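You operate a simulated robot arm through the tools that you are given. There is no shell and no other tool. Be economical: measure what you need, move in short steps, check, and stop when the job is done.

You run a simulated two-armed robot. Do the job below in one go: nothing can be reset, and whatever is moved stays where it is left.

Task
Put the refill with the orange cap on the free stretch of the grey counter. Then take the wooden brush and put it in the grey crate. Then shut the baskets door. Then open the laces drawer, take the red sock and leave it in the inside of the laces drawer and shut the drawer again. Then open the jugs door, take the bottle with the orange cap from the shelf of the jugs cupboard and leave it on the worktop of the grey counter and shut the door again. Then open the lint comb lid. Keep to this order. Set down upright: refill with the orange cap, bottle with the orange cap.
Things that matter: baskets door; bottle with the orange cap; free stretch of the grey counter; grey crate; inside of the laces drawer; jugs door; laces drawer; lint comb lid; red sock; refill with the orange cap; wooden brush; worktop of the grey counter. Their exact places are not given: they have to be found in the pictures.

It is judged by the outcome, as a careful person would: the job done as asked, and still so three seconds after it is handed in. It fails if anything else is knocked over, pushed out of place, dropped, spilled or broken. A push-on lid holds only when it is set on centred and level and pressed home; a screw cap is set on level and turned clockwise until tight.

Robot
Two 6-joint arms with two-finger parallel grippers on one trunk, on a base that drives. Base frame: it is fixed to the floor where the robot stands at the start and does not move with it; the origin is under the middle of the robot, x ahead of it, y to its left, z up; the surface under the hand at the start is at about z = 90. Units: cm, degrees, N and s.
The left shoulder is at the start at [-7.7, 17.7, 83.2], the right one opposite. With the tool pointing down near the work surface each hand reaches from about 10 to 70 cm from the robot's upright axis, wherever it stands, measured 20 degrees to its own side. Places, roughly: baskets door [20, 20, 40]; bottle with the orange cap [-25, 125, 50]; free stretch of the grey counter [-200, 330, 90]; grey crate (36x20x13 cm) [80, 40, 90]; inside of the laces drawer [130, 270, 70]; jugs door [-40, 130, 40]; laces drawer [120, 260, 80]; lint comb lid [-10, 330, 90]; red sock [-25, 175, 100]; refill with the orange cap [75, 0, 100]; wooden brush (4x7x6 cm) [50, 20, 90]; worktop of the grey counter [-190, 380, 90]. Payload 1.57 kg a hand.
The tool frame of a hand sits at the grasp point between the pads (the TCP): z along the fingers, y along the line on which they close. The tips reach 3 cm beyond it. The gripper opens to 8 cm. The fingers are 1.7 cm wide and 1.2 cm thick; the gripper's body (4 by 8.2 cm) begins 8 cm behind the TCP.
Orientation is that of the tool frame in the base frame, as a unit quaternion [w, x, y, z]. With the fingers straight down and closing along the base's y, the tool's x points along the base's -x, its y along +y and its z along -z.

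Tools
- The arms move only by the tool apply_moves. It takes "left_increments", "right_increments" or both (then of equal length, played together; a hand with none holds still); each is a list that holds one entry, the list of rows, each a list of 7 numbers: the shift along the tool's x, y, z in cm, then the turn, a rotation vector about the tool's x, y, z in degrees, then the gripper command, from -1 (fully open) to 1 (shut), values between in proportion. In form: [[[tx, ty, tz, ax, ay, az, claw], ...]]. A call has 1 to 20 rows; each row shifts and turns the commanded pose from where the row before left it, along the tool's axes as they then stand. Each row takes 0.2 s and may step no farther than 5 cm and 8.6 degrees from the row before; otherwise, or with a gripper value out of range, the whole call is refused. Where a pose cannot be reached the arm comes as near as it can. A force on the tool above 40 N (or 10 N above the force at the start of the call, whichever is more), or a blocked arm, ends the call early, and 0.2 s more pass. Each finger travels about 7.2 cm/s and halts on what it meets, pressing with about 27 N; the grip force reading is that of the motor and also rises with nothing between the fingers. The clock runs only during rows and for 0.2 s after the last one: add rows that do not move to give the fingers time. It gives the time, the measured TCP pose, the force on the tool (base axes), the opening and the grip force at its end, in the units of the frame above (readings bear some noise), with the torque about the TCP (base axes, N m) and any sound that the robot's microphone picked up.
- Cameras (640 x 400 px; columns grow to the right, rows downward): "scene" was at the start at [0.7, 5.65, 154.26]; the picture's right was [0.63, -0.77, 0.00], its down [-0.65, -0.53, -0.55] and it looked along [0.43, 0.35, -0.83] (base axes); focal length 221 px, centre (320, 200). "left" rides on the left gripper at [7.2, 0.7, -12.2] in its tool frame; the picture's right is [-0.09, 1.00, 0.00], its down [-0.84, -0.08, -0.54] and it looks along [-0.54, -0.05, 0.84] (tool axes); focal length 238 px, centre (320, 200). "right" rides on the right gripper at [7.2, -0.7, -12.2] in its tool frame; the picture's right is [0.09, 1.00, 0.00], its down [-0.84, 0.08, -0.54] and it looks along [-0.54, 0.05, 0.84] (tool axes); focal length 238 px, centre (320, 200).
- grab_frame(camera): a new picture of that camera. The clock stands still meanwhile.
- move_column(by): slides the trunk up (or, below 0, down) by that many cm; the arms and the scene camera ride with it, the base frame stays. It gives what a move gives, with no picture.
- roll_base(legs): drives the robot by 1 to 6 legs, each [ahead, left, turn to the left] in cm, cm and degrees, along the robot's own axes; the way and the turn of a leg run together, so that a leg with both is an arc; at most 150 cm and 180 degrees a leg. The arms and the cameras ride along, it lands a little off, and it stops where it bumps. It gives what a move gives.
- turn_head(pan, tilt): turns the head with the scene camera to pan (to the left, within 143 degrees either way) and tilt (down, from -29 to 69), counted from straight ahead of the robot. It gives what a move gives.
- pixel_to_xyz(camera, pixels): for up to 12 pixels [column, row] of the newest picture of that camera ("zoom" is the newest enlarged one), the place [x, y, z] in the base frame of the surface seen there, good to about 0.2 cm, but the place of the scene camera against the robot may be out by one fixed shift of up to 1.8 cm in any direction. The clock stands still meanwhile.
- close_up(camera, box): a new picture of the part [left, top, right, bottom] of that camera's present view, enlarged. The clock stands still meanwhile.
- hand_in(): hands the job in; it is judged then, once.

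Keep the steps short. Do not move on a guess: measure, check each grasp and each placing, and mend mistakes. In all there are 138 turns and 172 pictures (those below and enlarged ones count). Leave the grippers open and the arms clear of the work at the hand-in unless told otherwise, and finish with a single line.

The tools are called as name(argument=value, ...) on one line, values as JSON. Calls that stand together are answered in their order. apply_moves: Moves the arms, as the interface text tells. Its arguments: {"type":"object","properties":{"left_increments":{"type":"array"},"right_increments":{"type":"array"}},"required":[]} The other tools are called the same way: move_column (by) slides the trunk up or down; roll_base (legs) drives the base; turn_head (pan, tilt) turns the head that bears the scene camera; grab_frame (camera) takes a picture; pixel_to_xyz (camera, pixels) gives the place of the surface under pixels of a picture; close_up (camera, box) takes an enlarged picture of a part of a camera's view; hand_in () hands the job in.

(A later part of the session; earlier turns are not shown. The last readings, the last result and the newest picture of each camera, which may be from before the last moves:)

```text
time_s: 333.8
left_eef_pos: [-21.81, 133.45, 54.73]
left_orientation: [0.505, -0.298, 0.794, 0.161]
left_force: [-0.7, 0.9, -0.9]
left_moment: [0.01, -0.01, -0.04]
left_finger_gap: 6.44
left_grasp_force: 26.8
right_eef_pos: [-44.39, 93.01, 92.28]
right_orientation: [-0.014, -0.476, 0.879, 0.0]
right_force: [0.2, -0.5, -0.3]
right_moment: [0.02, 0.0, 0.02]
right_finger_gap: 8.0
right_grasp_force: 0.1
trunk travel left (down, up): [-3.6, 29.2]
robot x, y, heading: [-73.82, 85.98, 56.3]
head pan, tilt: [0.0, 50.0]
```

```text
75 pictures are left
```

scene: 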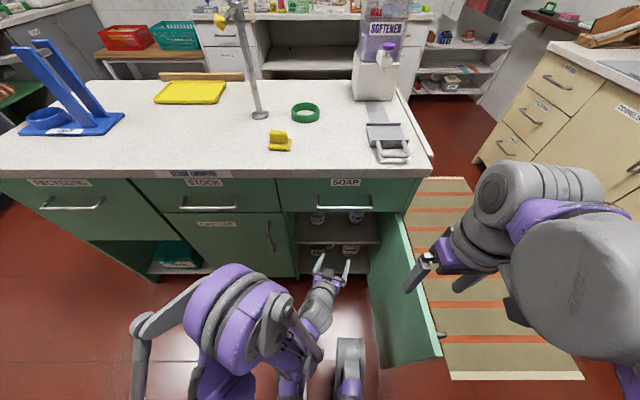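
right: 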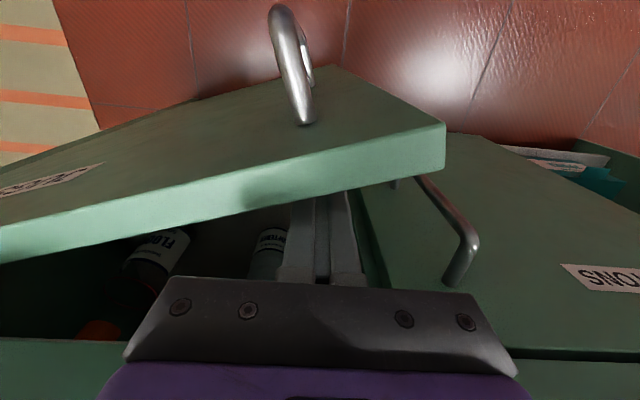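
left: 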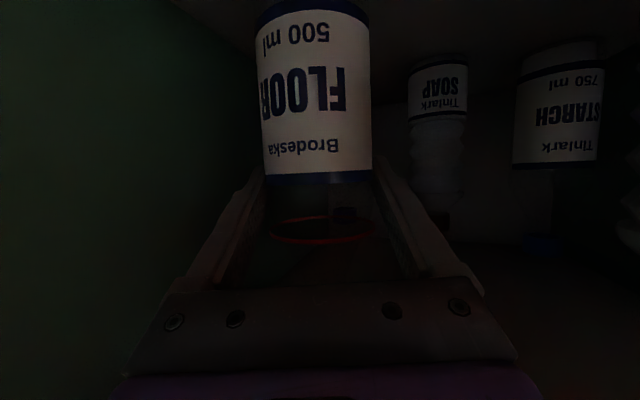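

Lifted cleanly. Withdraw 32 cm straight back.

apply_moves(left_increments=[[[0.44, 0, -0.9, 0, 0, 0, 1], [0.88, 0, -1.8, 0, 0, 0, 1], [0.88, 0, -1.8, 0, 0, 0, 1], [0.88, 0, -1.8, 0, 0, 0, 1], [0.88, 0, -1.8, 0, 0, 0, 1], [0.88, 0, -1.8, 0, 0, 0, 1], [0.88, 0, -1.8, 0, 0, 0, 1], [0.88, 0, -1.8, 0, 0, 0, 1], [0.88, 0, -1.8, 0, 0, 0, 1], [0.88, 0, -1.8, 0, 0, 0, 1], [0.88, 0, -1.8, 0, 0, 0, 1], [0.88, 0, -1.8, 0, 0, 0, 1], [0.88, 0, -1.8, 0, 0, 0, 1], [0.88, 0, -1.8, 0, 0, 0, 1], [0.88, 0, -1.8, 0, 0, 0, 1], [0.88, 0, -1.8, 0, 0, 0, 1], [0.44, 0, -0.9, 0, 0, 0, 1], [0, 0, 0, 0, 0, 0, 1]]])

grab_frame(camera="left")

grab_frame(camera="scene")

```text
time_s: 337.6
left_eef_pos: [-44.55, 114.46, 57.28]
left_orientation: [0.505, -0.298, 0.795, 0.16]
left_force: [-0.2, 0.4, -0.4]
left_moment: [-0.02, 0.05, -0.01]
left_finger_gap: 6.41
left_grasp_force: 26.9
left hand out of reach, approached as far as the arm can: row 15, 16, 17
right_eef_pos: [-44.42, 93.01, 92.23]
right_orientation: [-0.014, -0.477, 0.879, 0.0]
right_force: [1.1, 0.1, -0.4]
right_moment: [-0.04, 0.01, -0.03]
right_finger_gap: 7.98
right_grasp_force: 0.1
trunk travel left (down, up): [-3.6, 29.2]
robot x, y, heading: [-73.48, 85.88, 56.1]
head pan, tilt: [0.0, 50.0]
```

```text
74 pictures are left
```

left: 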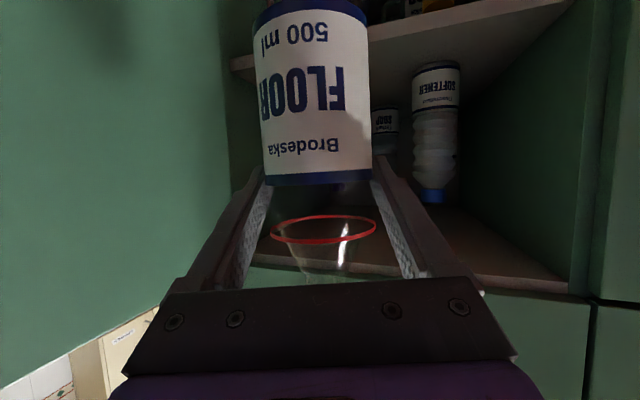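

```text
73 pictures are left
```

scene: 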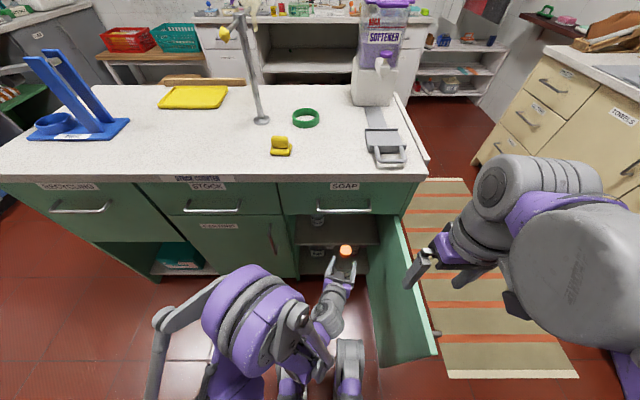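

Bottle is out (orange cap at (345,250)). Back off 12, raise trunk 29, then raise the hand to carry height.

roll_base(legs=[[-12, 0, 0]])

move_column(by=29)

apply_moves(left_increments=[[[-1.35, 0, -0.66, 0, 0, 0, 1], [-2.25, 0, -1.1, 0, 0, 0, 1], [-2.25, 0, -1.1, 0, 0, 0, 1], [-2.25, 0, -1.1, 0, 0, 0, 1], [-2.25, 0, -1.1, 0, 0, 0, 1], [-2.25, 0, -1.1, 0, 0, 0, 1], [-2.25, 0, -1.1, 0, 0, 0, 1], [-2.25, 0, -1.1, 0, 0, 0, 1], [0, 0, 0, 0, 0, 0, 1]]])

grab_frame(camera="scene")

```text
time_s: 338.9
left_eef_pos: [-51.27, 104.41, 57.31]
left_orientation: [0.505, -0.297, 0.794, 0.16]
left_force: [-0.4, 0.2, -0.1]
left_moment: [0.01, -0.02, 0.0]
left_finger_gap: 6.43
left_grasp_force: 26.4
right_eef_pos: [-51.05, 82.87, 92.39]
right_orientation: [-0.014, -0.477, 0.879, 0.0]
right_force: [-1.0, -0.6, 0.5]
right_moment: [0.0, 0.01, -0.03]
right_finger_gap: 7.99
right_grasp_force: 0.0
trunk travel left (down, up): [-3.6, 29.2]
robot x, y, heading: [-80.34, 75.39, 56.1]
head pan, tilt: [0.0, 50.0]
```

```text
time_s: 341.8
left_eef_pos: [-47.42, 110.3, 94.55]
left_orientation: [0.557, -0.271, 0.759, 0.199]
left_force: [0.3, 0.0, 0.0]
left_moment: [0.01, 0.03, -0.02]
left_finger_gap: 6.4
left_grasp_force: 26.4
right_eef_pos: [-51.24, 82.79, 121.14]
right_orientation: [-0.014, -0.477, 0.879, 0.001]
right_force: [-0.8, 0.4, 0.1]
right_moment: [-0.01, 0.03, -0.01]
right_finger_gap: 8.0
right_grasp_force: 0.0
trunk travel left (down, up): [-32.6, 0.2]
robot x, y, heading: [-80.1, 75.77, 56.4]
head pan, tilt: [0.0, 50.0]
```

```text
time_s: 343.8
left_eef_pos: [-49.42, 108.69, 113.4]
left_orientation: [0.557, -0.27, 0.76, 0.198]
left_force: [0.4, 0.1, -0.4]
left_moment: [0.01, -0.02, 0.0]
left_finger_gap: 6.37
left_grasp_force: 27.5
right_eef_pos: [-51.1, 82.95, 121.19]
right_orientation: [-0.015, -0.477, 0.879, -0.001]
right_force: [0.7, -0.2, -0.2]
right_moment: [0.0, 0.0, 0.01]
right_finger_gap: 7.98
right_grasp_force: 0.1
trunk travel left (down, up): [-32.6, 0.2]
robot x, y, heading: [-80.25, 75.67, 56.2]
head pan, tilt: [0.0, 50.0]
```

```text
72 pictures are left
```

scene: 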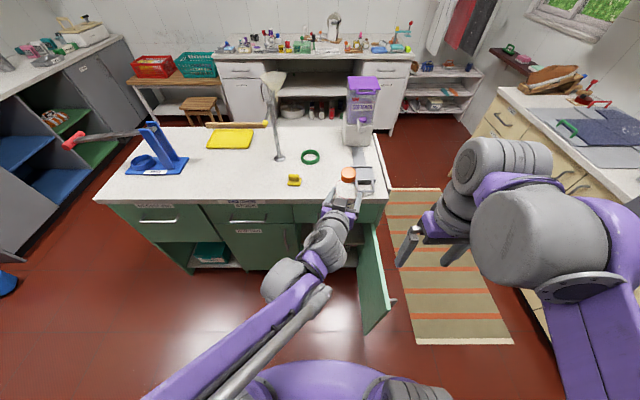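

The pitch drifted 8° during the trunk move; restore it so the bottle is upright, and check the picture.

apply_moves(left_increments=[[[0, 0, 0, 0, 4.2, 0, 1], [0, 0, 0, 0, 4.2, 0, 1], [0, 0, 0, 0, 0, 0, 1]]])

grab_frame(camera="left")

close_up(camera="scene", box=[290, 140, 420, 240])

```text
time_s: 344.6
left_eef_pos: [-49.54, 108.49, 113.27]
left_orientation: [0.5, -0.285, 0.798, 0.179]
left_force: [-0.2, 0.3, -0.1]
left_moment: [-0.01, 0.02, -0.02]
left_finger_gap: 6.37
left_grasp_force: 26.1
right_eef_pos: [-51.06, 82.79, 121.18]
right_orientation: [-0.014, -0.477, 0.879, 0.0]
right_force: [-0.3, 0.0, 0.2]
right_moment: [0.04, 0.01, 0.03]
right_finger_gap: 7.97
right_grasp_force: 0.1
trunk travel left (down, up): [-32.6, 0.2]
robot x, y, heading: [-80.06, 75.48, 56.0]
head pan, tilt: [0.0, 50.0]
```

```text
71 pictures are left
```

left: 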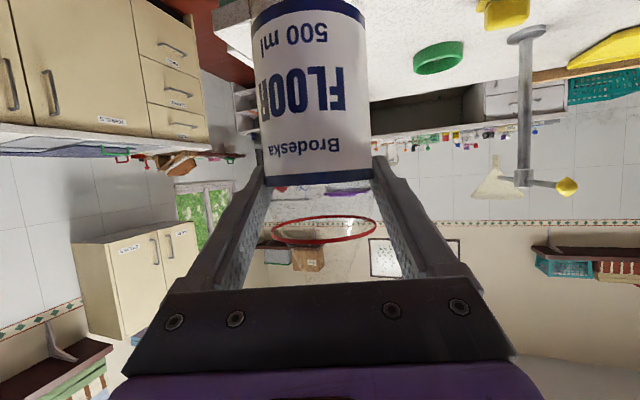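

```text
4.00 times, centred on (355, 190) of scene
```

zoom: 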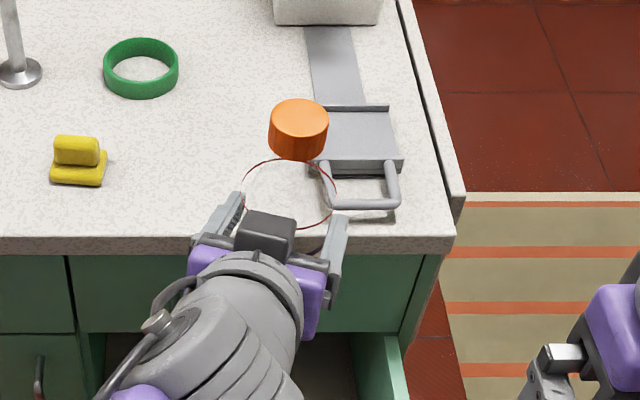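

Upright now. Drive: turn left 90, ahead along the corridor, strafe right to in front of the grey counter.

roll_base(legs=[[0, 0, 90], [90, 0, 0], [62, 0, 0], [0, -84, 0], [0, -82, 0]])

turn_head(pan=-5, tilt=45)

grab_frame(camera="scene")

```text
time_s: 370.8
left_eef_pos: [-141.08, 329.47, 113.31]
left_orientation: [-0.236, 0.759, -0.377, -0.475]
left_force: [0.3, -0.5, -1.1]
left_moment: [-0.01, 0.01, 0.03]
left_finger_gap: 6.37
left_grasp_force: 27.1
right_eef_pos: [-115.51, 326.89, 121.33]
right_orientation: [0.011, 0.953, -0.301, 0.009]
right_force: [-0.6, 0.0, -0.4]
right_moment: [-0.01, -0.02, -0.02]
right_finger_gap: 8.0
right_grasp_force: 0.0
trunk travel left (down, up): [-32.6, 0.2]
robot x, y, heading: [-109.63, 297.73, 144.1]
head pan, tilt: [0.0, 50.0]
```

```text
time_s: 371.5
left_eef_pos: [-141.25, 329.51, 113.27]
left_orientation: [-0.237, 0.759, -0.378, -0.475]
left_force: [0.0, -0.4, -0.4]
left_moment: [0.02, 0.01, 0.02]
left_finger_gap: 6.36
left_grasp_force: 26.9
right_eef_pos: [-115.54, 326.82, 121.34]
right_orientation: [0.01, 0.953, -0.302, 0.009]
right_force: [0.0, 0.1, 0.0]
right_moment: [-0.03, -0.02, -0.02]
right_finger_gap: 8.03
right_grasp_force: 0.1
trunk travel left (down, up): [-32.6, 0.2]
robot x, y, heading: [-109.34, 297.19, 144.3]
head pan, tilt: [-5.0, 45.0]
```

```text
69 pictures are left
```

scene: 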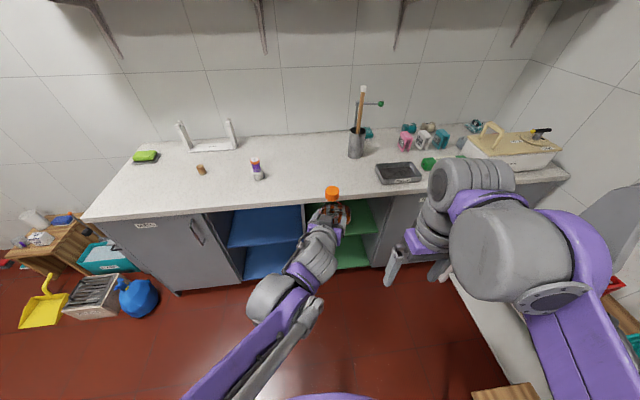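

pixel_to_xyz(camera="scene", pixels=[[500, 392], [475, 395], [540, 350], [560, 320], [310, 175], [330, 160], [257, 178], [356, 155], [380, 180], [300, 195], [332, 192], [450, 280]])

```text
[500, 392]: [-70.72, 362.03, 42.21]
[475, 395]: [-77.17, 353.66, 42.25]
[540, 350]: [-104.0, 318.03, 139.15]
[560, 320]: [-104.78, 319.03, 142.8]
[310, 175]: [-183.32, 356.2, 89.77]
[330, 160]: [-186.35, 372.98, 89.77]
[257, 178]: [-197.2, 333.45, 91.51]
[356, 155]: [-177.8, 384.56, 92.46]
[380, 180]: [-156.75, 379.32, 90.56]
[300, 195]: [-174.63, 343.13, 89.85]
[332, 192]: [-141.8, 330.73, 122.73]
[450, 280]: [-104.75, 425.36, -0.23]
```

Target spot (-182,355) is free. Drive 34 ahead with +1.8° turn, and look.

roll_base(legs=[[34, 0, 1.8]])

grab_frame(camera="scene")

```text
time_s: 373.7
left_eef_pos: [-170.09, 348.02, 113.31]
left_orientation: [-0.229, 0.764, -0.366, -0.479]
left_force: [0.1, -0.4, -0.9]
left_moment: [-0.01, -0.01, -0.03]
left_finger_gap: 6.35
left_grasp_force: 26.6
right_eef_pos: [-144.29, 346.13, 121.23]
right_orientation: [0.01, 0.958, -0.287, 0.01]
right_force: [0.0, -0.5, -0.7]
right_moment: [0.0, 0.05, 0.0]
right_finger_gap: 8.02
right_grasp_force: 0.0
trunk travel left (down, up): [-32.6, 0.2]
robot x, y, heading: [-137.44, 317.15, 145.7]
head pan, tilt: [-5.0, 45.0]
```

```text
68 pictures are left
```

scene: 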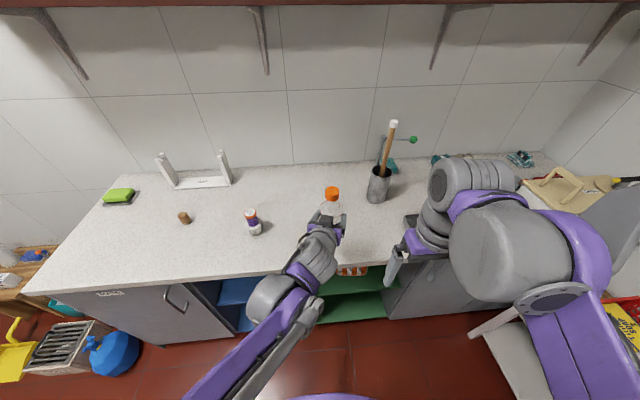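

Move 12 forward (with small roll fix), lower 11.

apply_moves(left_increments=[[[-0.87, 0, 1.8, 0, 0, -0.47, 1], [-0.87, 0, 1.8, 0, 0, -0.47, 1], [-0.87, 0, 1.8, 0, 0, -0.47, 1], [-0.87, 0, 1.8, 0, 0, -0.47, 1], [-0.87, 0, 1.8, 0, 0, -0.47, 1], [-0.87, 0, 1.8, 0, 0, -0.47, 1], [1, 0, 0.48, 0, 0, 0, 1], [1.44, 0, 0.7, 0, 0, 0, 1], [1.44, 0, 0.7, 0, 0, 0, 1], [1.44, 0, 0.7, 0, 0, 0, 1], [1.44, 0, 0.7, 0, 0, 0, 1], [1.44, 0, 0.7, 0, 0, 0, 1], [1.2, 0, 0.58, 0, 0, 0, 1], [0.5, 0, 0.24, 0, 0, 0, 1], [0, 0, 0, 0, 0, 0, 1]]])

close_up(camera="scene", box=[230, 130, 430, 280])

grab_frame(camera="left")

```text
time_s: 376.9
left_eef_pos: [-177.45, 357.68, 102.36]
left_orientation: [-0.239, 0.774, -0.346, -0.473]
left_force: [-0.5, 0.8, -0.7]
left_moment: [0.01, 0.01, -0.05]
left_finger_gap: 6.35
left_grasp_force: 27.2
right_eef_pos: [-144.32, 346.35, 121.3]
right_orientation: [0.01, 0.958, -0.288, 0.01]
right_force: [-0.1, -0.6, 0.2]
right_moment: [0.01, 0.0, 0.0]
right_finger_gap: 8.01
right_grasp_force: 0.2
trunk travel left (down, up): [-32.6, 0.2]
robot x, y, heading: [-137.6, 317.12, 145.6]
head pan, tilt: [-5.0, 45.0]
```

```text
2.67 times, centred on (330, 205) of scene
```

zoom: 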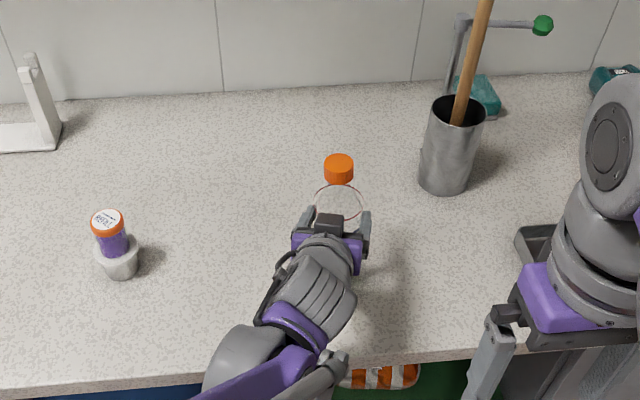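

```text
66 pictures are left
```

left: 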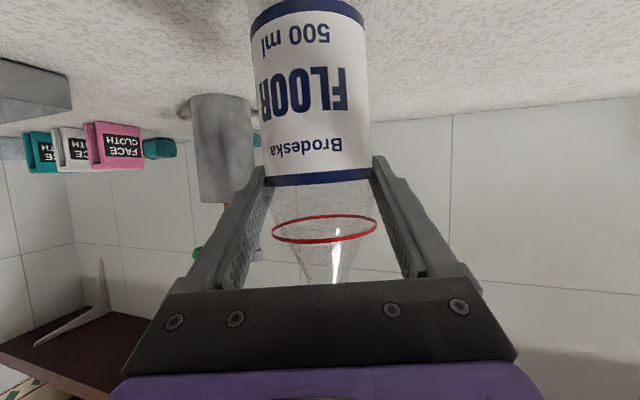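

Upright and clear. Lower the last ~1.4 in small steps, then open.

apply_moves(left_increments=[[[0.36, 0, 0.175, 0, 0, 0, 1], [0.36, 0, 0.175, 0, 0, 0, 1], [0.27, 0, 0.13, 0, 0, 0, 1], [0.18, 0, 0.09, 0, 0, 0, 1], [0, 0, 0, 0, 0, 0, 1]]])

```text
time_s: 378.1
left_eef_pos: [-177.3, 357.67, 100.98]
left_orientation: [-0.241, 0.772, -0.347, -0.475]
left_force: [0.2, -0.5, 10.9]
left_moment: [-0.05, 0.36, -0.04]
left_finger_gap: 6.35
left_grasp_force: 26.9
right_eef_pos: [-144.27, 346.17, 121.41]
right_orientation: [0.011, 0.958, -0.288, 0.01]
right_force: [0.5, 0.3, -0.1]
right_moment: [-0.02, -0.03, 0.01]
right_finger_gap: 8.01
right_grasp_force: 0.0
trunk travel left (down, up): [-32.6, 0.2]
robot x, y, heading: [-137.83, 317.13, 145.7]
head pan, tilt: [-5.0, 45.0]
```

Contact (10.9 N upward). Open gently and withdraw straight back.

apply_moves(left_increments=[[[0, 0, 0, 0, 0, 0, 0.4], [0, 0, 0, 0, 0, 0, -0.2], [0, 0, 0, 0, 0, 0, -1], [0, 0, 0, 0, 0, 0, -1], [0, 0, 0, 0, 0, 0, -1], [0.44, 0, -0.9, 0, 0, 0, -1], [0.88, 0, -1.8, 0, 0, 0, -1], [0.88, 0, -1.8, 0, 0, 0, -1], [0.88, 0, -1.8, 0, 0, 0, -1], [0.88, 0, -1.8, 0, 0, 0, -1], [0.88, 0, -1.8, 0, 0, 0, -1], [0.88, 0, -1.8, 0, 0, 0, -1], [-3.5, 0, -1.7, 0, 0, 0, -1], [-3.5, 0, -1.7, 0, 0, 0, -1], [0, 0, 0, 0, 0, 0, -1]]])

close_up(camera="scene", box=[230, 130, 430, 280])

```text
time_s: 381.3
left_eef_pos: [-168.88, 347.73, 108.73]
left_orientation: [-0.24, 0.774, -0.346, -0.474]
left_force: [0.8, 0.1, 0.0]
left_moment: [0.0, 0.01, 0.01]
left_finger_gap: 7.99
left_grasp_force: 0.0
right_eef_pos: [-144.43, 346.38, 121.18]
right_orientation: [0.011, 0.958, -0.287, 0.01]
right_force: [0.7, 0.1, 0.7]
right_moment: [-0.01, -0.01, -0.02]
right_finger_gap: 7.99
right_grasp_force: 0.0
trunk travel left (down, up): [-32.6, 0.2]
robot x, y, heading: [-137.12, 317.14, 145.8]
head pan, tilt: [-5.0, 45.0]
```

```text
2.67 times, centred on (330, 205) of scene
```

zoom: 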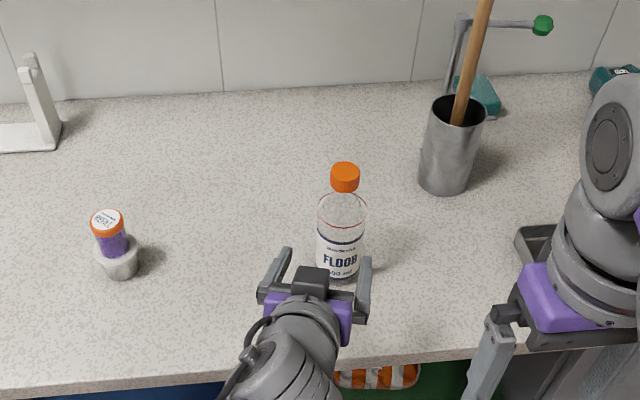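

Bottle stands upright on the worktop. Back away, restore the left hand.

roll_base(legs=[[-32, 0, 0]])

apply_moves(left_increments=[[[0, 0, 0, 0, 8.15, 0, -1], [0, 0, 0, 0, 8.15, 0, -1], [0, 0, 0, 0, 8.15, 0, -1], [0, 0, 0, 0, 8.15, 0, -1], [0, 0, 0, 0, 8.15, 0, -1], [0, 0, 0, 0, 8.15, 0, -1], [0, 0, 0, 0, 8.15, 0, -1], [0, 0, 0, 0, 7.2, 0, -1], [0, 2, -2, 0, 0, -6, -1], [0, 2, -2, 0, 0, -6, -1], [0, 2, -1, 0, 0, -5.5, -1], [0, 0, 0, 0, 0, 0, -1]]])

grab_frame(camera="scene")

```text
time_s: 383.4
left_eef_pos: [-142.99, 329.79, 108.81]
left_orientation: [-0.239, 0.774, -0.345, -0.473]
left_force: [-0.6, 0.5, 1.4]
left_moment: [0.01, 0.02, 0.02]
left_finger_gap: 8.0
left_grasp_force: 0.0
right_eef_pos: [-118.37, 328.56, 121.29]
right_orientation: [0.01, 0.958, -0.286, 0.01]
right_force: [-0.2, 0.1, 0.2]
right_moment: [-0.02, 0.0, 0.01]
right_finger_gap: 8.01
right_grasp_force: 0.1
trunk travel left (down, up): [-32.6, 0.2]
robot x, y, heading: [-111.06, 299.47, 146.1]
head pan, tilt: [-5.0, 45.0]
```

```text
time_s: 386.0
left_eef_pos: [-147.4, 325.22, 113.52]
left_orientation: [-0.017, 0.961, -0.277, 0.013]
left_force: [0.1, -0.3, 0.1]
left_moment: [0.0, -0.04, 0.01]
left_finger_gap: 7.99
left_grasp_force: 0.0
right_eef_pos: [-118.25, 328.67, 121.3]
right_orientation: [0.009, 0.958, -0.285, 0.009]
right_force: [0.6, 0.3, 0.1]
right_moment: [0.0, 0.01, -0.02]
right_finger_gap: 7.98
right_grasp_force: 0.1
trunk travel left (down, up): [-32.6, 0.2]
robot x, y, heading: [-111.49, 299.6, 146.1]
head pan, tilt: [-5.0, 45.0]
```

```text
64 pictures are left
```

scene: 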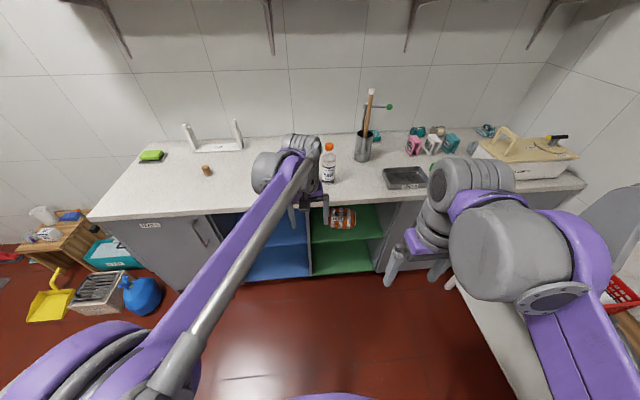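

Drive back to the island front and turn to face it.

roll_base(legs=[[0, 86, 0], [0, 84, 0], [-74, 0, 0], [-74, 0, 0], [0, 0, -90]])

turn_head(pan=-20, tilt=50)

grab_frame(camera="scene")

```text
time_s: 412.2
left_eef_pos: [-56.25, 114.72, 113.39]
left_orientation: [0.003, -0.486, 0.874, -0.022]
left_force: [0.1, -0.1, -0.6]
left_moment: [-0.01, -0.03, 0.02]
left_finger_gap: 7.97
left_grasp_force: 0.0
right_eef_pos: [-52.93, 85.66, 121.24]
right_orientation: [-0.014, -0.478, 0.878, 0.0]
right_force: [-0.2, -0.3, 0.0]
right_moment: [0.01, 0.0, -0.01]
right_finger_gap: 8.02
right_grasp_force: 0.0
trunk travel left (down, up): [-32.6, 0.2]
robot x, y, heading: [-82.33, 78.9, 56.5]
head pan, tilt: [-5.0, 45.0]
```

```text
time_s: 412.9
left_eef_pos: [-56.39, 114.68, 113.39]
left_orientation: [0.004, -0.485, 0.874, -0.022]
left_force: [0.0, -0.4, 0.0]
left_moment: [0.0, 0.01, 0.0]
left_finger_gap: 7.99
left_grasp_force: 0.0
right_eef_pos: [-52.92, 85.82, 121.26]
right_orientation: [-0.014, -0.478, 0.878, 0.001]
right_force: [-0.6, 0.1, 0.5]
right_moment: [0.01, 0.01, 0.0]
right_finger_gap: 7.97
right_grasp_force: 0.1
trunk travel left (down, up): [-32.6, 0.2]
robot x, y, heading: [-82.14, 78.74, 56.1]
head pan, tilt: [-20.0, 50.0]
```

```text
63 pictures are left
```

scene: 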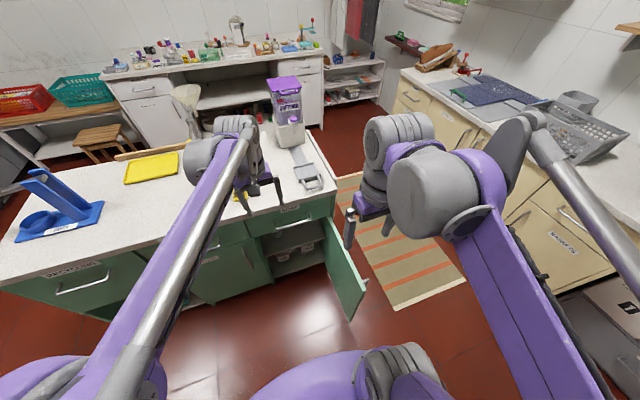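

pixel_to_xyz(camera="scene", pixels=[[364, 288], [330, 222], [350, 318], [366, 284]])

apply_moves(left_increments=[[[3.5, 4, 0, 0, 0, 0, -1], [3.5, 4, 0, 0, 0, 0, -1], [3.5, 4, 0, 0, 0, 0, -1], [0, 4, 0, 0, 0, 0, -1], [0, 0, 0, 0, 0, 0, -1], [0, 0, 0, 0, 0, 0, -1], [0, 0, 0, 0, 0, 0, -1], [0, 0, 0, 0, 0, 0, -1], [0, 0, 0, 0, 0, 0, -1], [0, 0, 0, 0, 0, 0, -1], [0, 0, 0, 0, 0, 0, -1], [0, 0, 0, 0, 0, 0, -1], [0, 0, 0, 0, 0, 0, -1]]], right_increments=[[[0.5, -4, 0, 0, 0, 0, 1], [0.5, -4, 0, 0, 0, 0, 1], [0.5, -4, 0, 0, 0, 0, 1], [0.5, -4, 0, 0, 0, 0, 1], [0, -4, 0, 0, 0, 0, 1], [0, 0, 0, 0, -8.5, 0, 1], [0, 0, 0, 0, -8.5, 0, 1], [0, 0, 0, 0, -8.5, 0, 1], [0, 0, 0, 0, -8.5, 0, 1], [0, 0, 0, 0, -8.5, 0, 1], [0, 0, 0, 0, -8.5, 0, 1], [0, 0, 0, 0, -8.5, 0, 1], [0, 0, 0, 0, 0, 0, 1]]])

move_column(by=-31)

grab_frame(camera="scene")

```text
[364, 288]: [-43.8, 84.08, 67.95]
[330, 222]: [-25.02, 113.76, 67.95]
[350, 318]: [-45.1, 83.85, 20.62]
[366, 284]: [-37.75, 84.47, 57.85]
```

```text
refused: row 1 steps farther than a row can; nothing moved
```

```text
time_s: 416.0
left_eef_pos: [-56.45, 114.8, 82.48]
left_orientation: [0.003, -0.486, 0.874, -0.022]
left_force: [-0.2, -0.3, 0.3]
left_moment: [-0.02, -0.03, 0.0]
left_finger_gap: 7.99
left_grasp_force: 0.1
right_eef_pos: [-53.08, 85.77, 90.27]
right_orientation: [-0.014, -0.478, 0.878, 0.0]
right_force: [0.6, 0.6, 0.2]
right_moment: [0.02, 0.02, -0.02]
right_finger_gap: 8.0
right_grasp_force: 0.1
trunk travel left (down, up): [-1.6, 31.2]
robot x, y, heading: [-81.92, 78.47, 56.3]
head pan, tilt: [-20.0, 50.0]
```

```text
62 pictures are left
```

scene: 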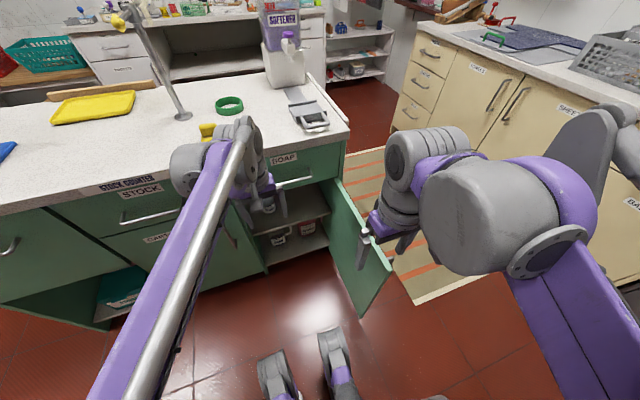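

apply_moves(left_increments=[[[3, 3.5, 0, 0, 0, 0, -1], [3, 3.5, 0, 0, 0, 0, -1], [3, 3.5, 0, 0, 0, 0, -1], [1.5, 3.5, 0, 0, 0, 0, -1], [0, 0, 0, 0, 0, 0, -1], [0, 0, 0, 0, 0, 0, -1], [0, 0, 0, 0, 0, 0, -1], [0, 0, 0, 0, 0, 0, -1], [0, 0, 0, 0, 0, 0, -1], [0, 0, 0, 0, 0, 0, -1], [0, 0, 0, 0, 0, 0, -1], [0, 0, 0, 0, 0, 0, -1], [0, 0, 0, 0, 0, 0, -1]]], right_increments=[[[0.5, -4, 0, 0, 0, 0, 1], [0.5, -4, 0, 0, 0, 0, 1], [0.5, -4, 0, 0, 0, 0, 1], [0.5, -4, 0, 0, 0, 0, 1], [0, -4, 0, 0, 0, 0, 1], [0, 0, 0, 0, -8.5, 0, 1], [0, 0, 0, 0, -8.5, 0, 1], [0, 0, 0, 0, -8.5, 0, 1], [0, 0, 0, 0, -8.5, 0, 1], [0, 0, 0, 0, -8.5, 0, 1], [0, 0, 0, 0, -8.5, 0, 1], [0, 0, 0, 0, -8.5, 0, 1], [0, 0, 0, 0, 0, 0, 1]]])

grab_frame(camera="scene")

```text
time_s: 417.4
left_eef_pos: [-73.85, 113.12, 82.14]
left_orientation: [0.003, -0.485, 0.874, -0.022]
left_force: [-0.1, -0.4, 0.6]
left_moment: [-0.04, 0.01, 0.0]
left_finger_gap: 8.01
left_grasp_force: 0.1
right_eef_pos: [-38.63, 78.94, 89.05]
right_orientation: [0.024, -0.556, 0.829, 0.052]
right_force: [-0.3, -1.0, 0.7]
right_moment: [0.02, 0.01, 0.05]
right_finger_gap: 0.01
right_grasp_force: 21.3
trunk travel left (down, up): [-1.6, 31.2]
robot x, y, heading: [-82.13, 78.67, 56.2]
head pan, tilt: [-20.0, 50.0]
stopped in row 7 (right hand): the arm was blocked; the commanded pose is now the measured one
```

```text
61 pictures are left
```

scene: 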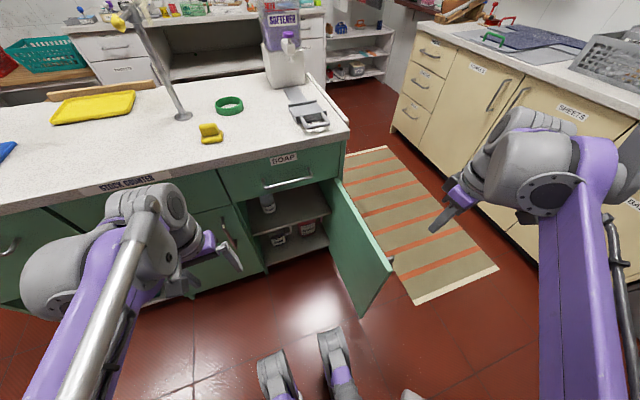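

Pitch limit near the body. Use the vertical tool: lower to z≈62 right of the door, move forward past the handle, then sweep left.

apply_moves(right_increments=[[[0, -1, 3.5, 0, 0, 0, 1], [0, -1, 4, 0, 0, 0, 1], [0, -1, 4, 0, 0, 0, 1], [0, -1, 4, 0, 0, 0, 1], [0, 0, 4, 0, 0, 0, 1], [0, 0, 4, 0, 0, 0, 1], [0, 0, 3.5, 0, 0, 0, 1], [-3, -0.5, 0, 0, 0, 0, 1], [-3.5, -0.6, 0, 0, 0, 0, 1], [-3.5, -0.6, 0, 0, 0, 0, 1], [-3, -0.5, 0, 0, 0, 0, 1], [0, 0, 0, 0, 0, 0, 1]]])

grab_frame(camera="scene")

```text
time_s: 420.0
left_eef_pos: [-73.85, 113.11, 82.2]
left_orientation: [0.004, -0.486, 0.874, -0.022]
left_force: [-0.1, -0.1, -0.5]
left_moment: [-0.01, -0.03, -0.01]
left_finger_gap: 7.98
left_grasp_force: 0.0
right_eef_pos: [-28.16, 91.53, 62.99]
right_orientation: [0.023, -0.555, 0.83, 0.052]
right_force: [0.4, -0.3, 1.4]
right_moment: [0.01, 0.02, -0.01]
right_finger_gap: 0.02
right_grasp_force: 21.9
trunk travel left (down, up): [-1.6, 31.2]
robot x, y, heading: [-82.11, 78.87, 56.4]
head pan, tilt: [-20.0, 50.0]
```

```text
60 pictures are left
```

scene: 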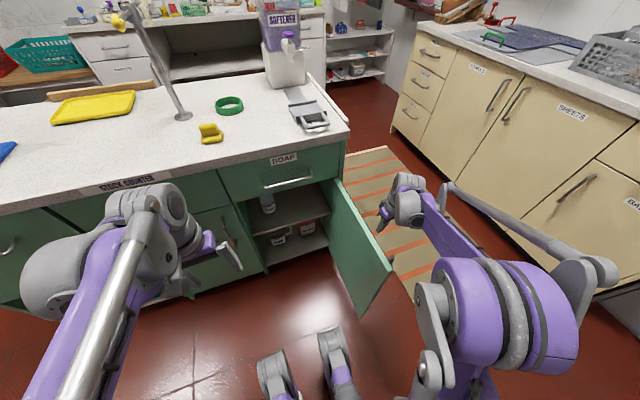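

Sweep left and forward along the closing arc.

apply_moves(right_increments=[[[-0.4, 2.5, 0.5, 0, 0, 0, 1], [-0.4, 2.5, 0.5, 0, 0, 0, 1], [-0.4, 2.5, 0, 0, 0, 0, 1], [-0.87, 1.77, 0, 0, 0, 0, 1], [-0.87, 1.77, 0, 0, 0, 0, 1], [-0.87, 1.77, 0, 0, 0, 0, 1], [-0.87, 1.77, 0, 0, 0, 0, 1], [-0.87, 1.77, 0, 0, 0, 0, 1], [-0.87, 1.77, 0, 0, 0, 0, 1], [-1.6, 1.18, 0, 0, 0, 0, 1], [-1.6, 1.18, 0, 0, 0, 0, 1], [-1.6, 1.18, 0, 0, 0, 0, 1], [-1.6, 1.18, 0, 0, 0, 0, 1], [-1.6, 1.18, 0, 0, 0, 0, 1], [0, 0, 0, 0, 0, 0, 1]]])

grab_frame(camera="scene")

```text
time_s: 423.2
left_eef_pos: [-73.93, 113.25, 82.21]
left_orientation: [0.003, -0.485, 0.874, -0.022]
left_force: [-0.5, 0.5, 0.4]
left_moment: [0.01, 0.0, 0.0]
left_finger_gap: 7.99
left_grasp_force: 0.0
right_eef_pos: [-45.19, 113.85, 64.95]
right_orientation: [0.024, -0.555, 0.83, 0.052]
right_force: [-0.5, 0.2, 0.4]
right_moment: [0.02, -0.02, 0.04]
right_finger_gap: 0.0
right_grasp_force: 21.3
trunk travel left (down, up): [-1.6, 31.2]
robot x, y, heading: [-82.16, 78.31, 56.2]
head pan, tilt: [-20.0, 50.0]
```

```text
59 pictures are left
```

scene: 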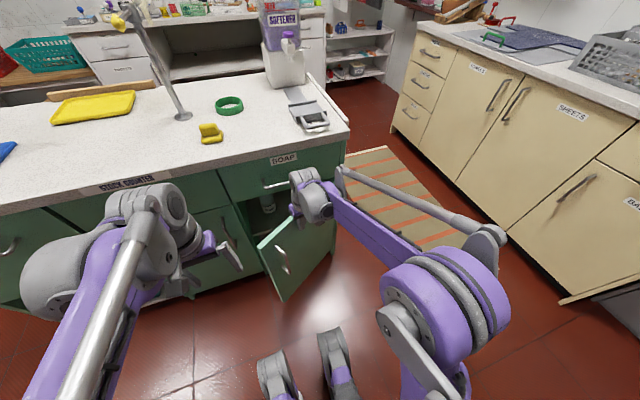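

Door ~35°. Withdraw up/back, fix yaw, pitch forward and lower again for the final push.

apply_moves(right_increments=[[[2, 0, -3, 0, 0, 0, 1], [2, 0, -4, 0, 0, 0, 1], [0, 0, -4.5, 0, 0, 0, 1], [0, 0, -4, 0, 0, 0, 1], [2.5, 2.7, 0, 0, 0, 5.5, 1], [2.5, 2.7, 0, 0, 0, 5.5, 1], [2, 2.7, 0, 0, 0, 0, 1], [0, 0, 0, 0, -8.5, 0, 1], [0, 0, 0, 0, -8.5, 0, 1], [0, 0, 0, 0, -8.5, 0, 1], [0, 0, 0, 0, -8.5, 0, 1], [0, 0, 0, 0, -8.5, 0, 1], [0, 0, 0, 0, -8.5, 0, 1], [0, 0, 0, 0, -8.5, 0, 1], [4, 0, 2.3, 0, 0, 0, 1], [4, 0, 2.3, 0, 0, 0, 1], [4, 0, 2.3, 0, 0, 0, 1], [4, 0, 2.3, 0, 0, 0, 1], [2, 0, 1.15, 0, 0, 0, 1], [0, 0, 0, 0, 0, 0, 1]]])

grab_frame(camera="scene")

```text
time_s: 427.4
left_eef_pos: [-73.77, 113.18, 82.28]
left_orientation: [0.003, -0.485, 0.874, -0.022]
left_force: [0.1, 0.4, 1.3]
left_moment: [0.01, -0.03, -0.01]
left_finger_gap: 7.98
left_grasp_force: 0.1
right_eef_pos: [-57.09, 108.33, 59.37]
right_orientation: [0.453, -0.384, 0.754, 0.282]
right_force: [-0.3, -0.3, 0.3]
right_moment: [-0.01, 0.0, 0.0]
right_finger_gap: 0.0
right_grasp_force: 21.3
trunk travel left (down, up): [-1.6, 31.2]
robot x, y, heading: [-82.17, 78.51, 56.2]
head pan, tilt: [-20.0, 50.0]
```

```text
58 pictures are left
```

scene: 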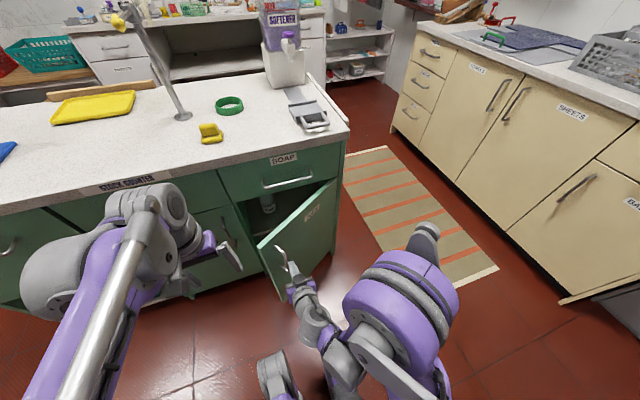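

Shift right 5 (away from the handle) and push forward until it shuts.

apply_moves(right_increments=[[[0.4, -2.5, -0.9, 0, 0, 0, 1], [0, -2.5, 0, 0, 0, 0, 1], [-0.86, 0, 1.8, 0, 0, 0, 1], [-0.86, 0, 1.8, 0, 0, 0, 1], [-0.86, 0, 1.8, 0, 0, 0, 1], [-0.86, 0, 1.8, 0, 0, 0, 1], [-0.86, 0, 1.8, 0, 0, 0, 1], [-0.86, 0, 1.8, 0, 0, 0, 1], [-0.86, 0, 1.8, 0, 0, 0, 1], [-0.86, 0, 1.8, 0, 0, 0, 1], [-0.86, 0, 1.8, 0, 0, 0, 1], [-0.86, 0, 1.8, 0, 0, 0, 1], [-0.5, 0, 1, 0, 0, 0, 1], [-0.45, 0, 0.9, 0, 0, 0, 1], [-0.45, 0, 0.9, 0, 0, 0, 1], [-0.45, 0, 0.9, 0, 0, 0, 1]]])

close_up(camera="scene", box=[180, 130, 400, 310])

```text
time_s: 430.7
left_eef_pos: [-73.83, 113.12, 82.18]
left_orientation: [0.003, -0.486, 0.874, -0.021]
left_force: [0.0, -0.4, 0.5]
left_moment: [0.01, 0.05, -0.01]
left_finger_gap: 8.01
left_grasp_force: 0.1
right_eef_pos: [-40.88, 124.47, 59.93]
right_orientation: [0.451, -0.383, 0.756, 0.28]
right_force: [-6.3, -9.0, 1.9]
right_moment: [-0.02, 0.02, -0.01]
right_finger_gap: 0.0
right_grasp_force: 21.3
right hand out of reach, approached as far as the arm can: row 1, 2
trunk travel left (down, up): [-1.6, 31.2]
robot x, y, heading: [-82.29, 78.43, 56.1]
head pan, tilt: [-20.0, 50.0]
stopped in row 16 (right hand): the force on the tool passed its limit at 53 N (the readings are from after the stop); the commanded pose is now the measured one
```

```text
2.22 times, centred on (290, 220) of scene
```

zoom: 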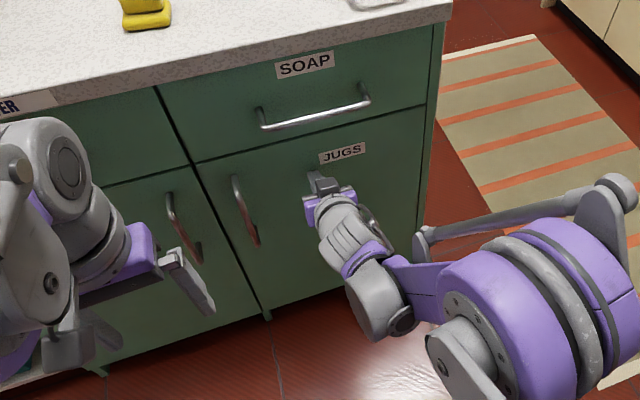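

The jugs door is shut flush. Withdraw, raise, un-pitch.

apply_moves(right_increments=[[[0.86, 0, -1.8, 0, 0, 0, 1], [1.5, 0, -3.1, 0, 0, 0, 1], [1.5, 0, -3.1, 0, 0, 0, 1], [1.5, 0, -3.1, 0, 0, 0, 1], [1.5, 0, -3.1, 0, 0, 0, 1], [1.5, 0, -3.1, 0, 0, 0, 1], [0.86, 0, -1.8, 0, 0, 0, 1], [-4, 0, -2, 0, 0, 0, 1], [-4, 0, -2, 0, 0, 0, 1], [-4, 0, -2, 0, 0, 0, 1], [0, 0, 0, 0, 8.5, 0, 1], [0, 0, 0, 0, 8.5, 0, 1], [0, 0, 0, 0, 8.5, 0, 1], [0, 0, 0, 0, 8.5, 0, 1], [0, 0, 0, 0, 8.5, 0, 1], [0, 0, 0, 0, 8.5, 0, 1], [0, 0, 0, 0, 8.5, 0, -1], [0, 0, 0, 0, 0, 0, -1]]])

move_column(by=30)

roll_base(legs=[[0, -84, 0], [90, 0, 0], [86, 0, 0], [0, 75, 0], [0, 68, 0]])

turn_head(pan=0, tilt=40)

grab_frame(camera="scene")

```text
time_s: 434.5
left_eef_pos: [-73.79, 113.21, 82.26]
left_orientation: [0.003, -0.486, 0.874, -0.022]
left_force: [0.3, 0.4, 0.2]
left_moment: [-0.01, 0.01, -0.01]
left_finger_gap: 7.99
left_grasp_force: 0.1
right_eef_pos: [-51.69, 106.01, 73.45]
right_orientation: [0.015, -0.473, 0.879, 0.053]
right_force: [-0.3, 0.8, 0.5]
right_moment: [-0.01, 0.0, -0.05]
right_finger_gap: 7.98
right_grasp_force: 0.0
trunk travel left (down, up): [-1.6, 31.2]
robot x, y, heading: [-82.32, 78.48, 56.3]
head pan, tilt: [-20.0, 50.0]
```

```text
time_s: 437.5
left_eef_pos: [-73.95, 113.07, 112.15]
left_orientation: [0.003, -0.486, 0.874, -0.021]
left_force: [0.5, -0.4, 0.7]
left_moment: [0.04, -0.02, 0.03]
left_finger_gap: 8.0
left_grasp_force: 0.0
right_eef_pos: [-51.71, 106.06, 103.28]
right_orientation: [0.017, -0.473, 0.879, 0.054]
right_force: [0.3, 0.6, 0.2]
right_moment: [0.03, -0.01, -0.01]
right_finger_gap: 7.99
right_grasp_force: 0.2
trunk travel left (down, up): [-31.6, 1.2]
robot x, y, heading: [-81.96, 78.22, 56.3]
head pan, tilt: [-20.0, 50.0]
```

```text
time_s: 466.2
left_eef_pos: [-29.95, 293.06, 112.15]
left_orientation: [0.003, -0.49, 0.872, -0.023]
left_force: [-0.1, 0.3, 0.7]
left_moment: [0.0, 0.01, 0.02]
left_finger_gap: 8.02
left_grasp_force: 0.0
right_eef_pos: [-7.86, 286.17, 103.34]
right_orientation: [0.016, -0.477, 0.877, 0.053]
right_force: [-0.2, 0.5, -0.4]
right_moment: [-0.04, 0.05, -0.03]
right_finger_gap: 7.97
right_grasp_force: 0.2
trunk travel left (down, up): [-31.6, 1.2]
robot x, y, heading: [-38.07, 258.48, 57.0]
head pan, tilt: [-20.0, 50.0]
```

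```text
time_s: 467.1
left_eef_pos: [-30.04, 293.07, 112.16]
left_orientation: [0.003, -0.49, 0.872, -0.021]
left_force: [1.0, 0.5, 0.1]
left_moment: [-0.01, 0.02, -0.01]
left_finger_gap: 7.97
left_grasp_force: 0.0
right_eef_pos: [-7.85, 286.23, 103.36]
right_orientation: [0.016, -0.477, 0.877, 0.053]
right_force: [0.2, -0.7, 0.3]
right_moment: [0.0, 0.02, -0.01]
right_finger_gap: 7.99
right_grasp_force: 0.0
trunk travel left (down, up): [-31.6, 1.2]
robot x, y, heading: [-38.11, 258.24, 56.9]
head pan, tilt: [0.0, 40.0]
```

```text
56 pictures are left
```

scene: 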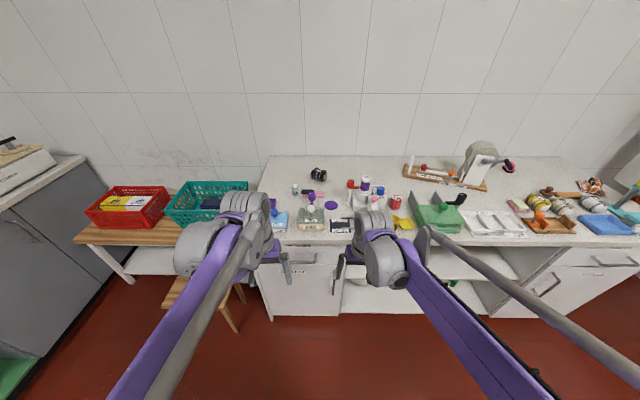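

Zoom on the objects at the left end of the back counter.

close_up(camera="scene", box=[240, 150, 480, 260])

grab_frame(camera="left")

grab_frame(camera="right")

```text
2.67 times, centred on (360, 205) of scene
```

zoom: 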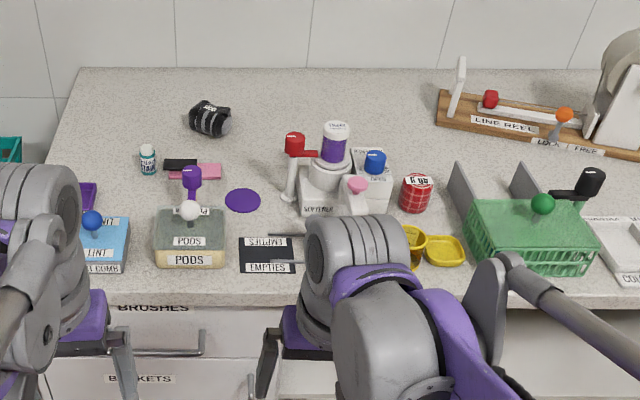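

```text
54 pictures are left
```

left: 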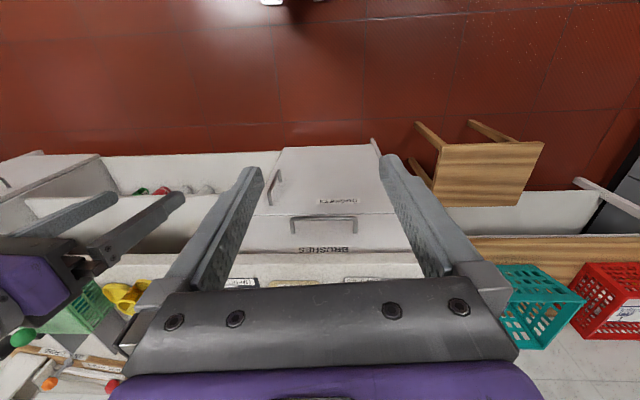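

```text
53 pictures are left
```

right: 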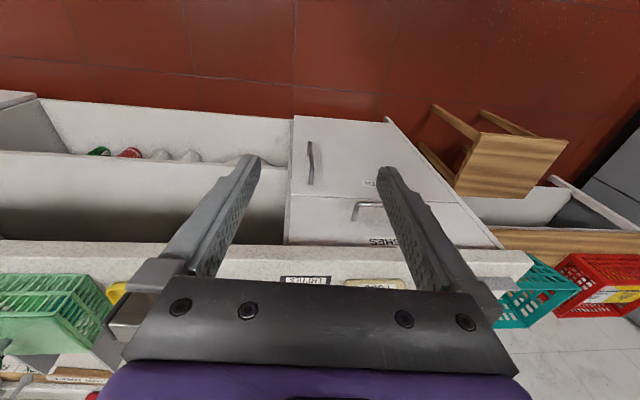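

A light-blue "LINT COMB" box with a blue knob is at ≈(278,222), partly hidden by the left arm. Move the left arm aside and look.

apply_moves(left_increments=[[[2, 4, -1, 0, 0, 0, -1], [2, 4, -1, 0, 0, 0, -1], [2, 4, 0, 0, 0, 0, -1], [2, 4, 0, 0, 0, 0, -1], [0, 3, 0, 0, 0, 0, -1]]])

close_up(camera="scene", box=[230, 170, 350, 260])

pixel_to_xyz(camera="zoom", pixels=[[250, 190], [250, 240], [190, 270], [260, 270], [250, 215], [380, 180], [380, 250], [200, 200], [290, 200], [250, 150]])

```text
time_s: 468.3
left_eef_pos: [-50.55, 296.09, 113.51]
left_orientation: [0.003, -0.49, 0.871, -0.022]
left_force: [-0.1, -0.6, -0.1]
left_moment: [0.01, 0.01, 0.01]
left_finger_gap: 8.01
left_grasp_force: 0.0
right_eef_pos: [-7.75, 286.31, 103.34]
right_orientation: [0.016, -0.478, 0.877, 0.054]
right_force: [0.0, -0.3, -1.2]
right_moment: [0.01, 0.0, 0.0]
right_finger_gap: 8.0
right_grasp_force: 0.1
trunk travel left (down, up): [-31.6, 1.2]
robot x, y, heading: [-37.64, 258.42, 56.8]
head pan, tilt: [0.0, 40.0]
```

```text
4.44 times, centred on (290, 215) of scene
```

zoom: 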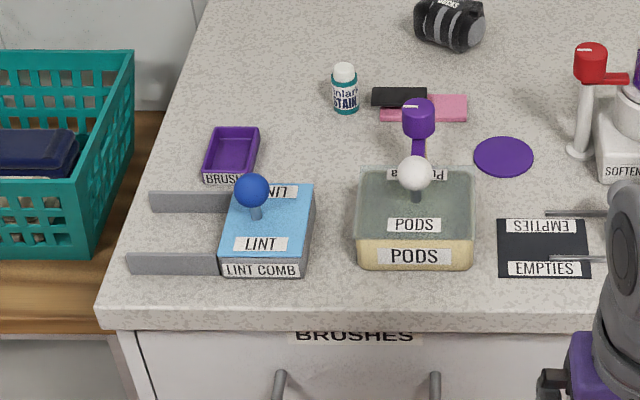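

```text
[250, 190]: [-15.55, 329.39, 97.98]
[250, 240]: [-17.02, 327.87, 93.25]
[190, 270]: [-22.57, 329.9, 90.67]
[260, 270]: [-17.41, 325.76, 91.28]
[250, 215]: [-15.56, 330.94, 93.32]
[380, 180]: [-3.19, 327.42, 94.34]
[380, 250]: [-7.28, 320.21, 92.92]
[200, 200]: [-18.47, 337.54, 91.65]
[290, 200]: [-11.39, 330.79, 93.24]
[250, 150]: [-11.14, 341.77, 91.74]
```

The lint comb box has a light-blue lid with a blue knob between two rails that extend to the left: a sliding lid. Drive 13 ahead and bring the left hand above it.

roll_base(legs=[[13, 0, -0.8]])

grab_frame(camera="left")

```text
time_s: 469.6
left_eef_pos: [-42.78, 307.06, 113.42]
left_orientation: [0.002, -0.484, 0.875, -0.021]
left_force: [0.8, 0.4, -0.2]
left_moment: [0.01, -0.03, -0.05]
left_finger_gap: 8.0
left_grasp_force: 0.0
right_eef_pos: [-0.27, 296.56, 103.3]
right_orientation: [0.017, -0.471, 0.881, 0.053]
right_force: [1.1, 0.5, -0.2]
right_moment: [-0.02, 0.0, -0.02]
right_finger_gap: 7.99
right_grasp_force: 0.0
trunk travel left (down, up): [-31.6, 1.2]
robot x, y, heading: [-30.87, 269.46, 56.1]
head pan, tilt: [0.0, 40.0]
```

```text
51 pictures are left
```

left: 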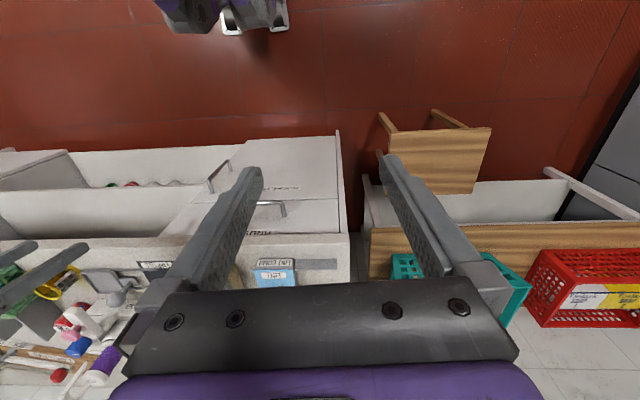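

apply_moves(left_increments=[[[-4, -2, 0, 0, 0, 0, -1], [-4, -2, 0, 0, 0, 0, -1], [-4, -2, 0, 0, 0, 0, -1], [-4, -2, 0, 0, 0, 0, -1], [-4, -2, 0, 0, 0, 0, -1], [0, 0, 0, 0, 0, 0, -1]]])

close_up(camera="left", box=[240, 140, 420, 290])

pixel_to_xyz(camera="zoom", pixels=[[320, 200], [250, 200], [250, 300], [320, 300], [400, 200], [400, 300]])

```text
time_s: 471.0
left_eef_pos: [-23.99, 318.65, 113.39]
left_orientation: [0.003, -0.484, 0.875, -0.022]
left_force: [-0.3, 0.8, 0.1]
left_moment: [-0.01, -0.02, -0.02]
left_finger_gap: 7.97
left_grasp_force: 0.0
right_eef_pos: [-0.23, 296.57, 103.36]
right_orientation: [0.016, -0.471, 0.881, 0.053]
right_force: [0.6, -1.0, -0.2]
right_moment: [0.01, 0.02, 0.03]
right_finger_gap: 7.99
right_grasp_force: 0.1
trunk travel left (down, up): [-31.6, 1.2]
robot x, y, heading: [-30.66, 269.3, 56.0]
head pan, tilt: [0.0, 40.0]
```

```text
2.67 times, centred on (330, 215) of left
```

zoom: 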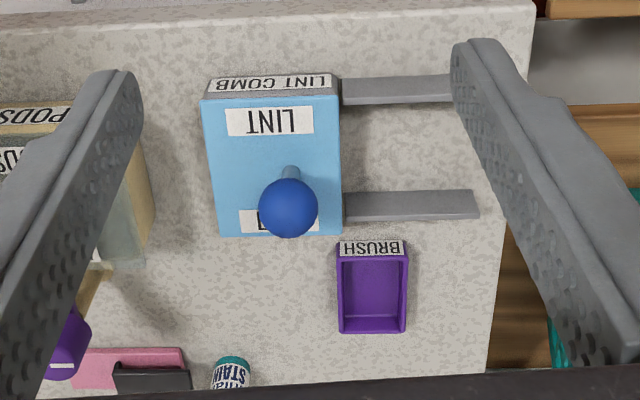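

```text
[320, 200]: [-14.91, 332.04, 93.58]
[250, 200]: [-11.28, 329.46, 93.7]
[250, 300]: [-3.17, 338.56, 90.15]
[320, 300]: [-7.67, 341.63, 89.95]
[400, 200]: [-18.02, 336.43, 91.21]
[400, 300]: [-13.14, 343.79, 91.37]
```

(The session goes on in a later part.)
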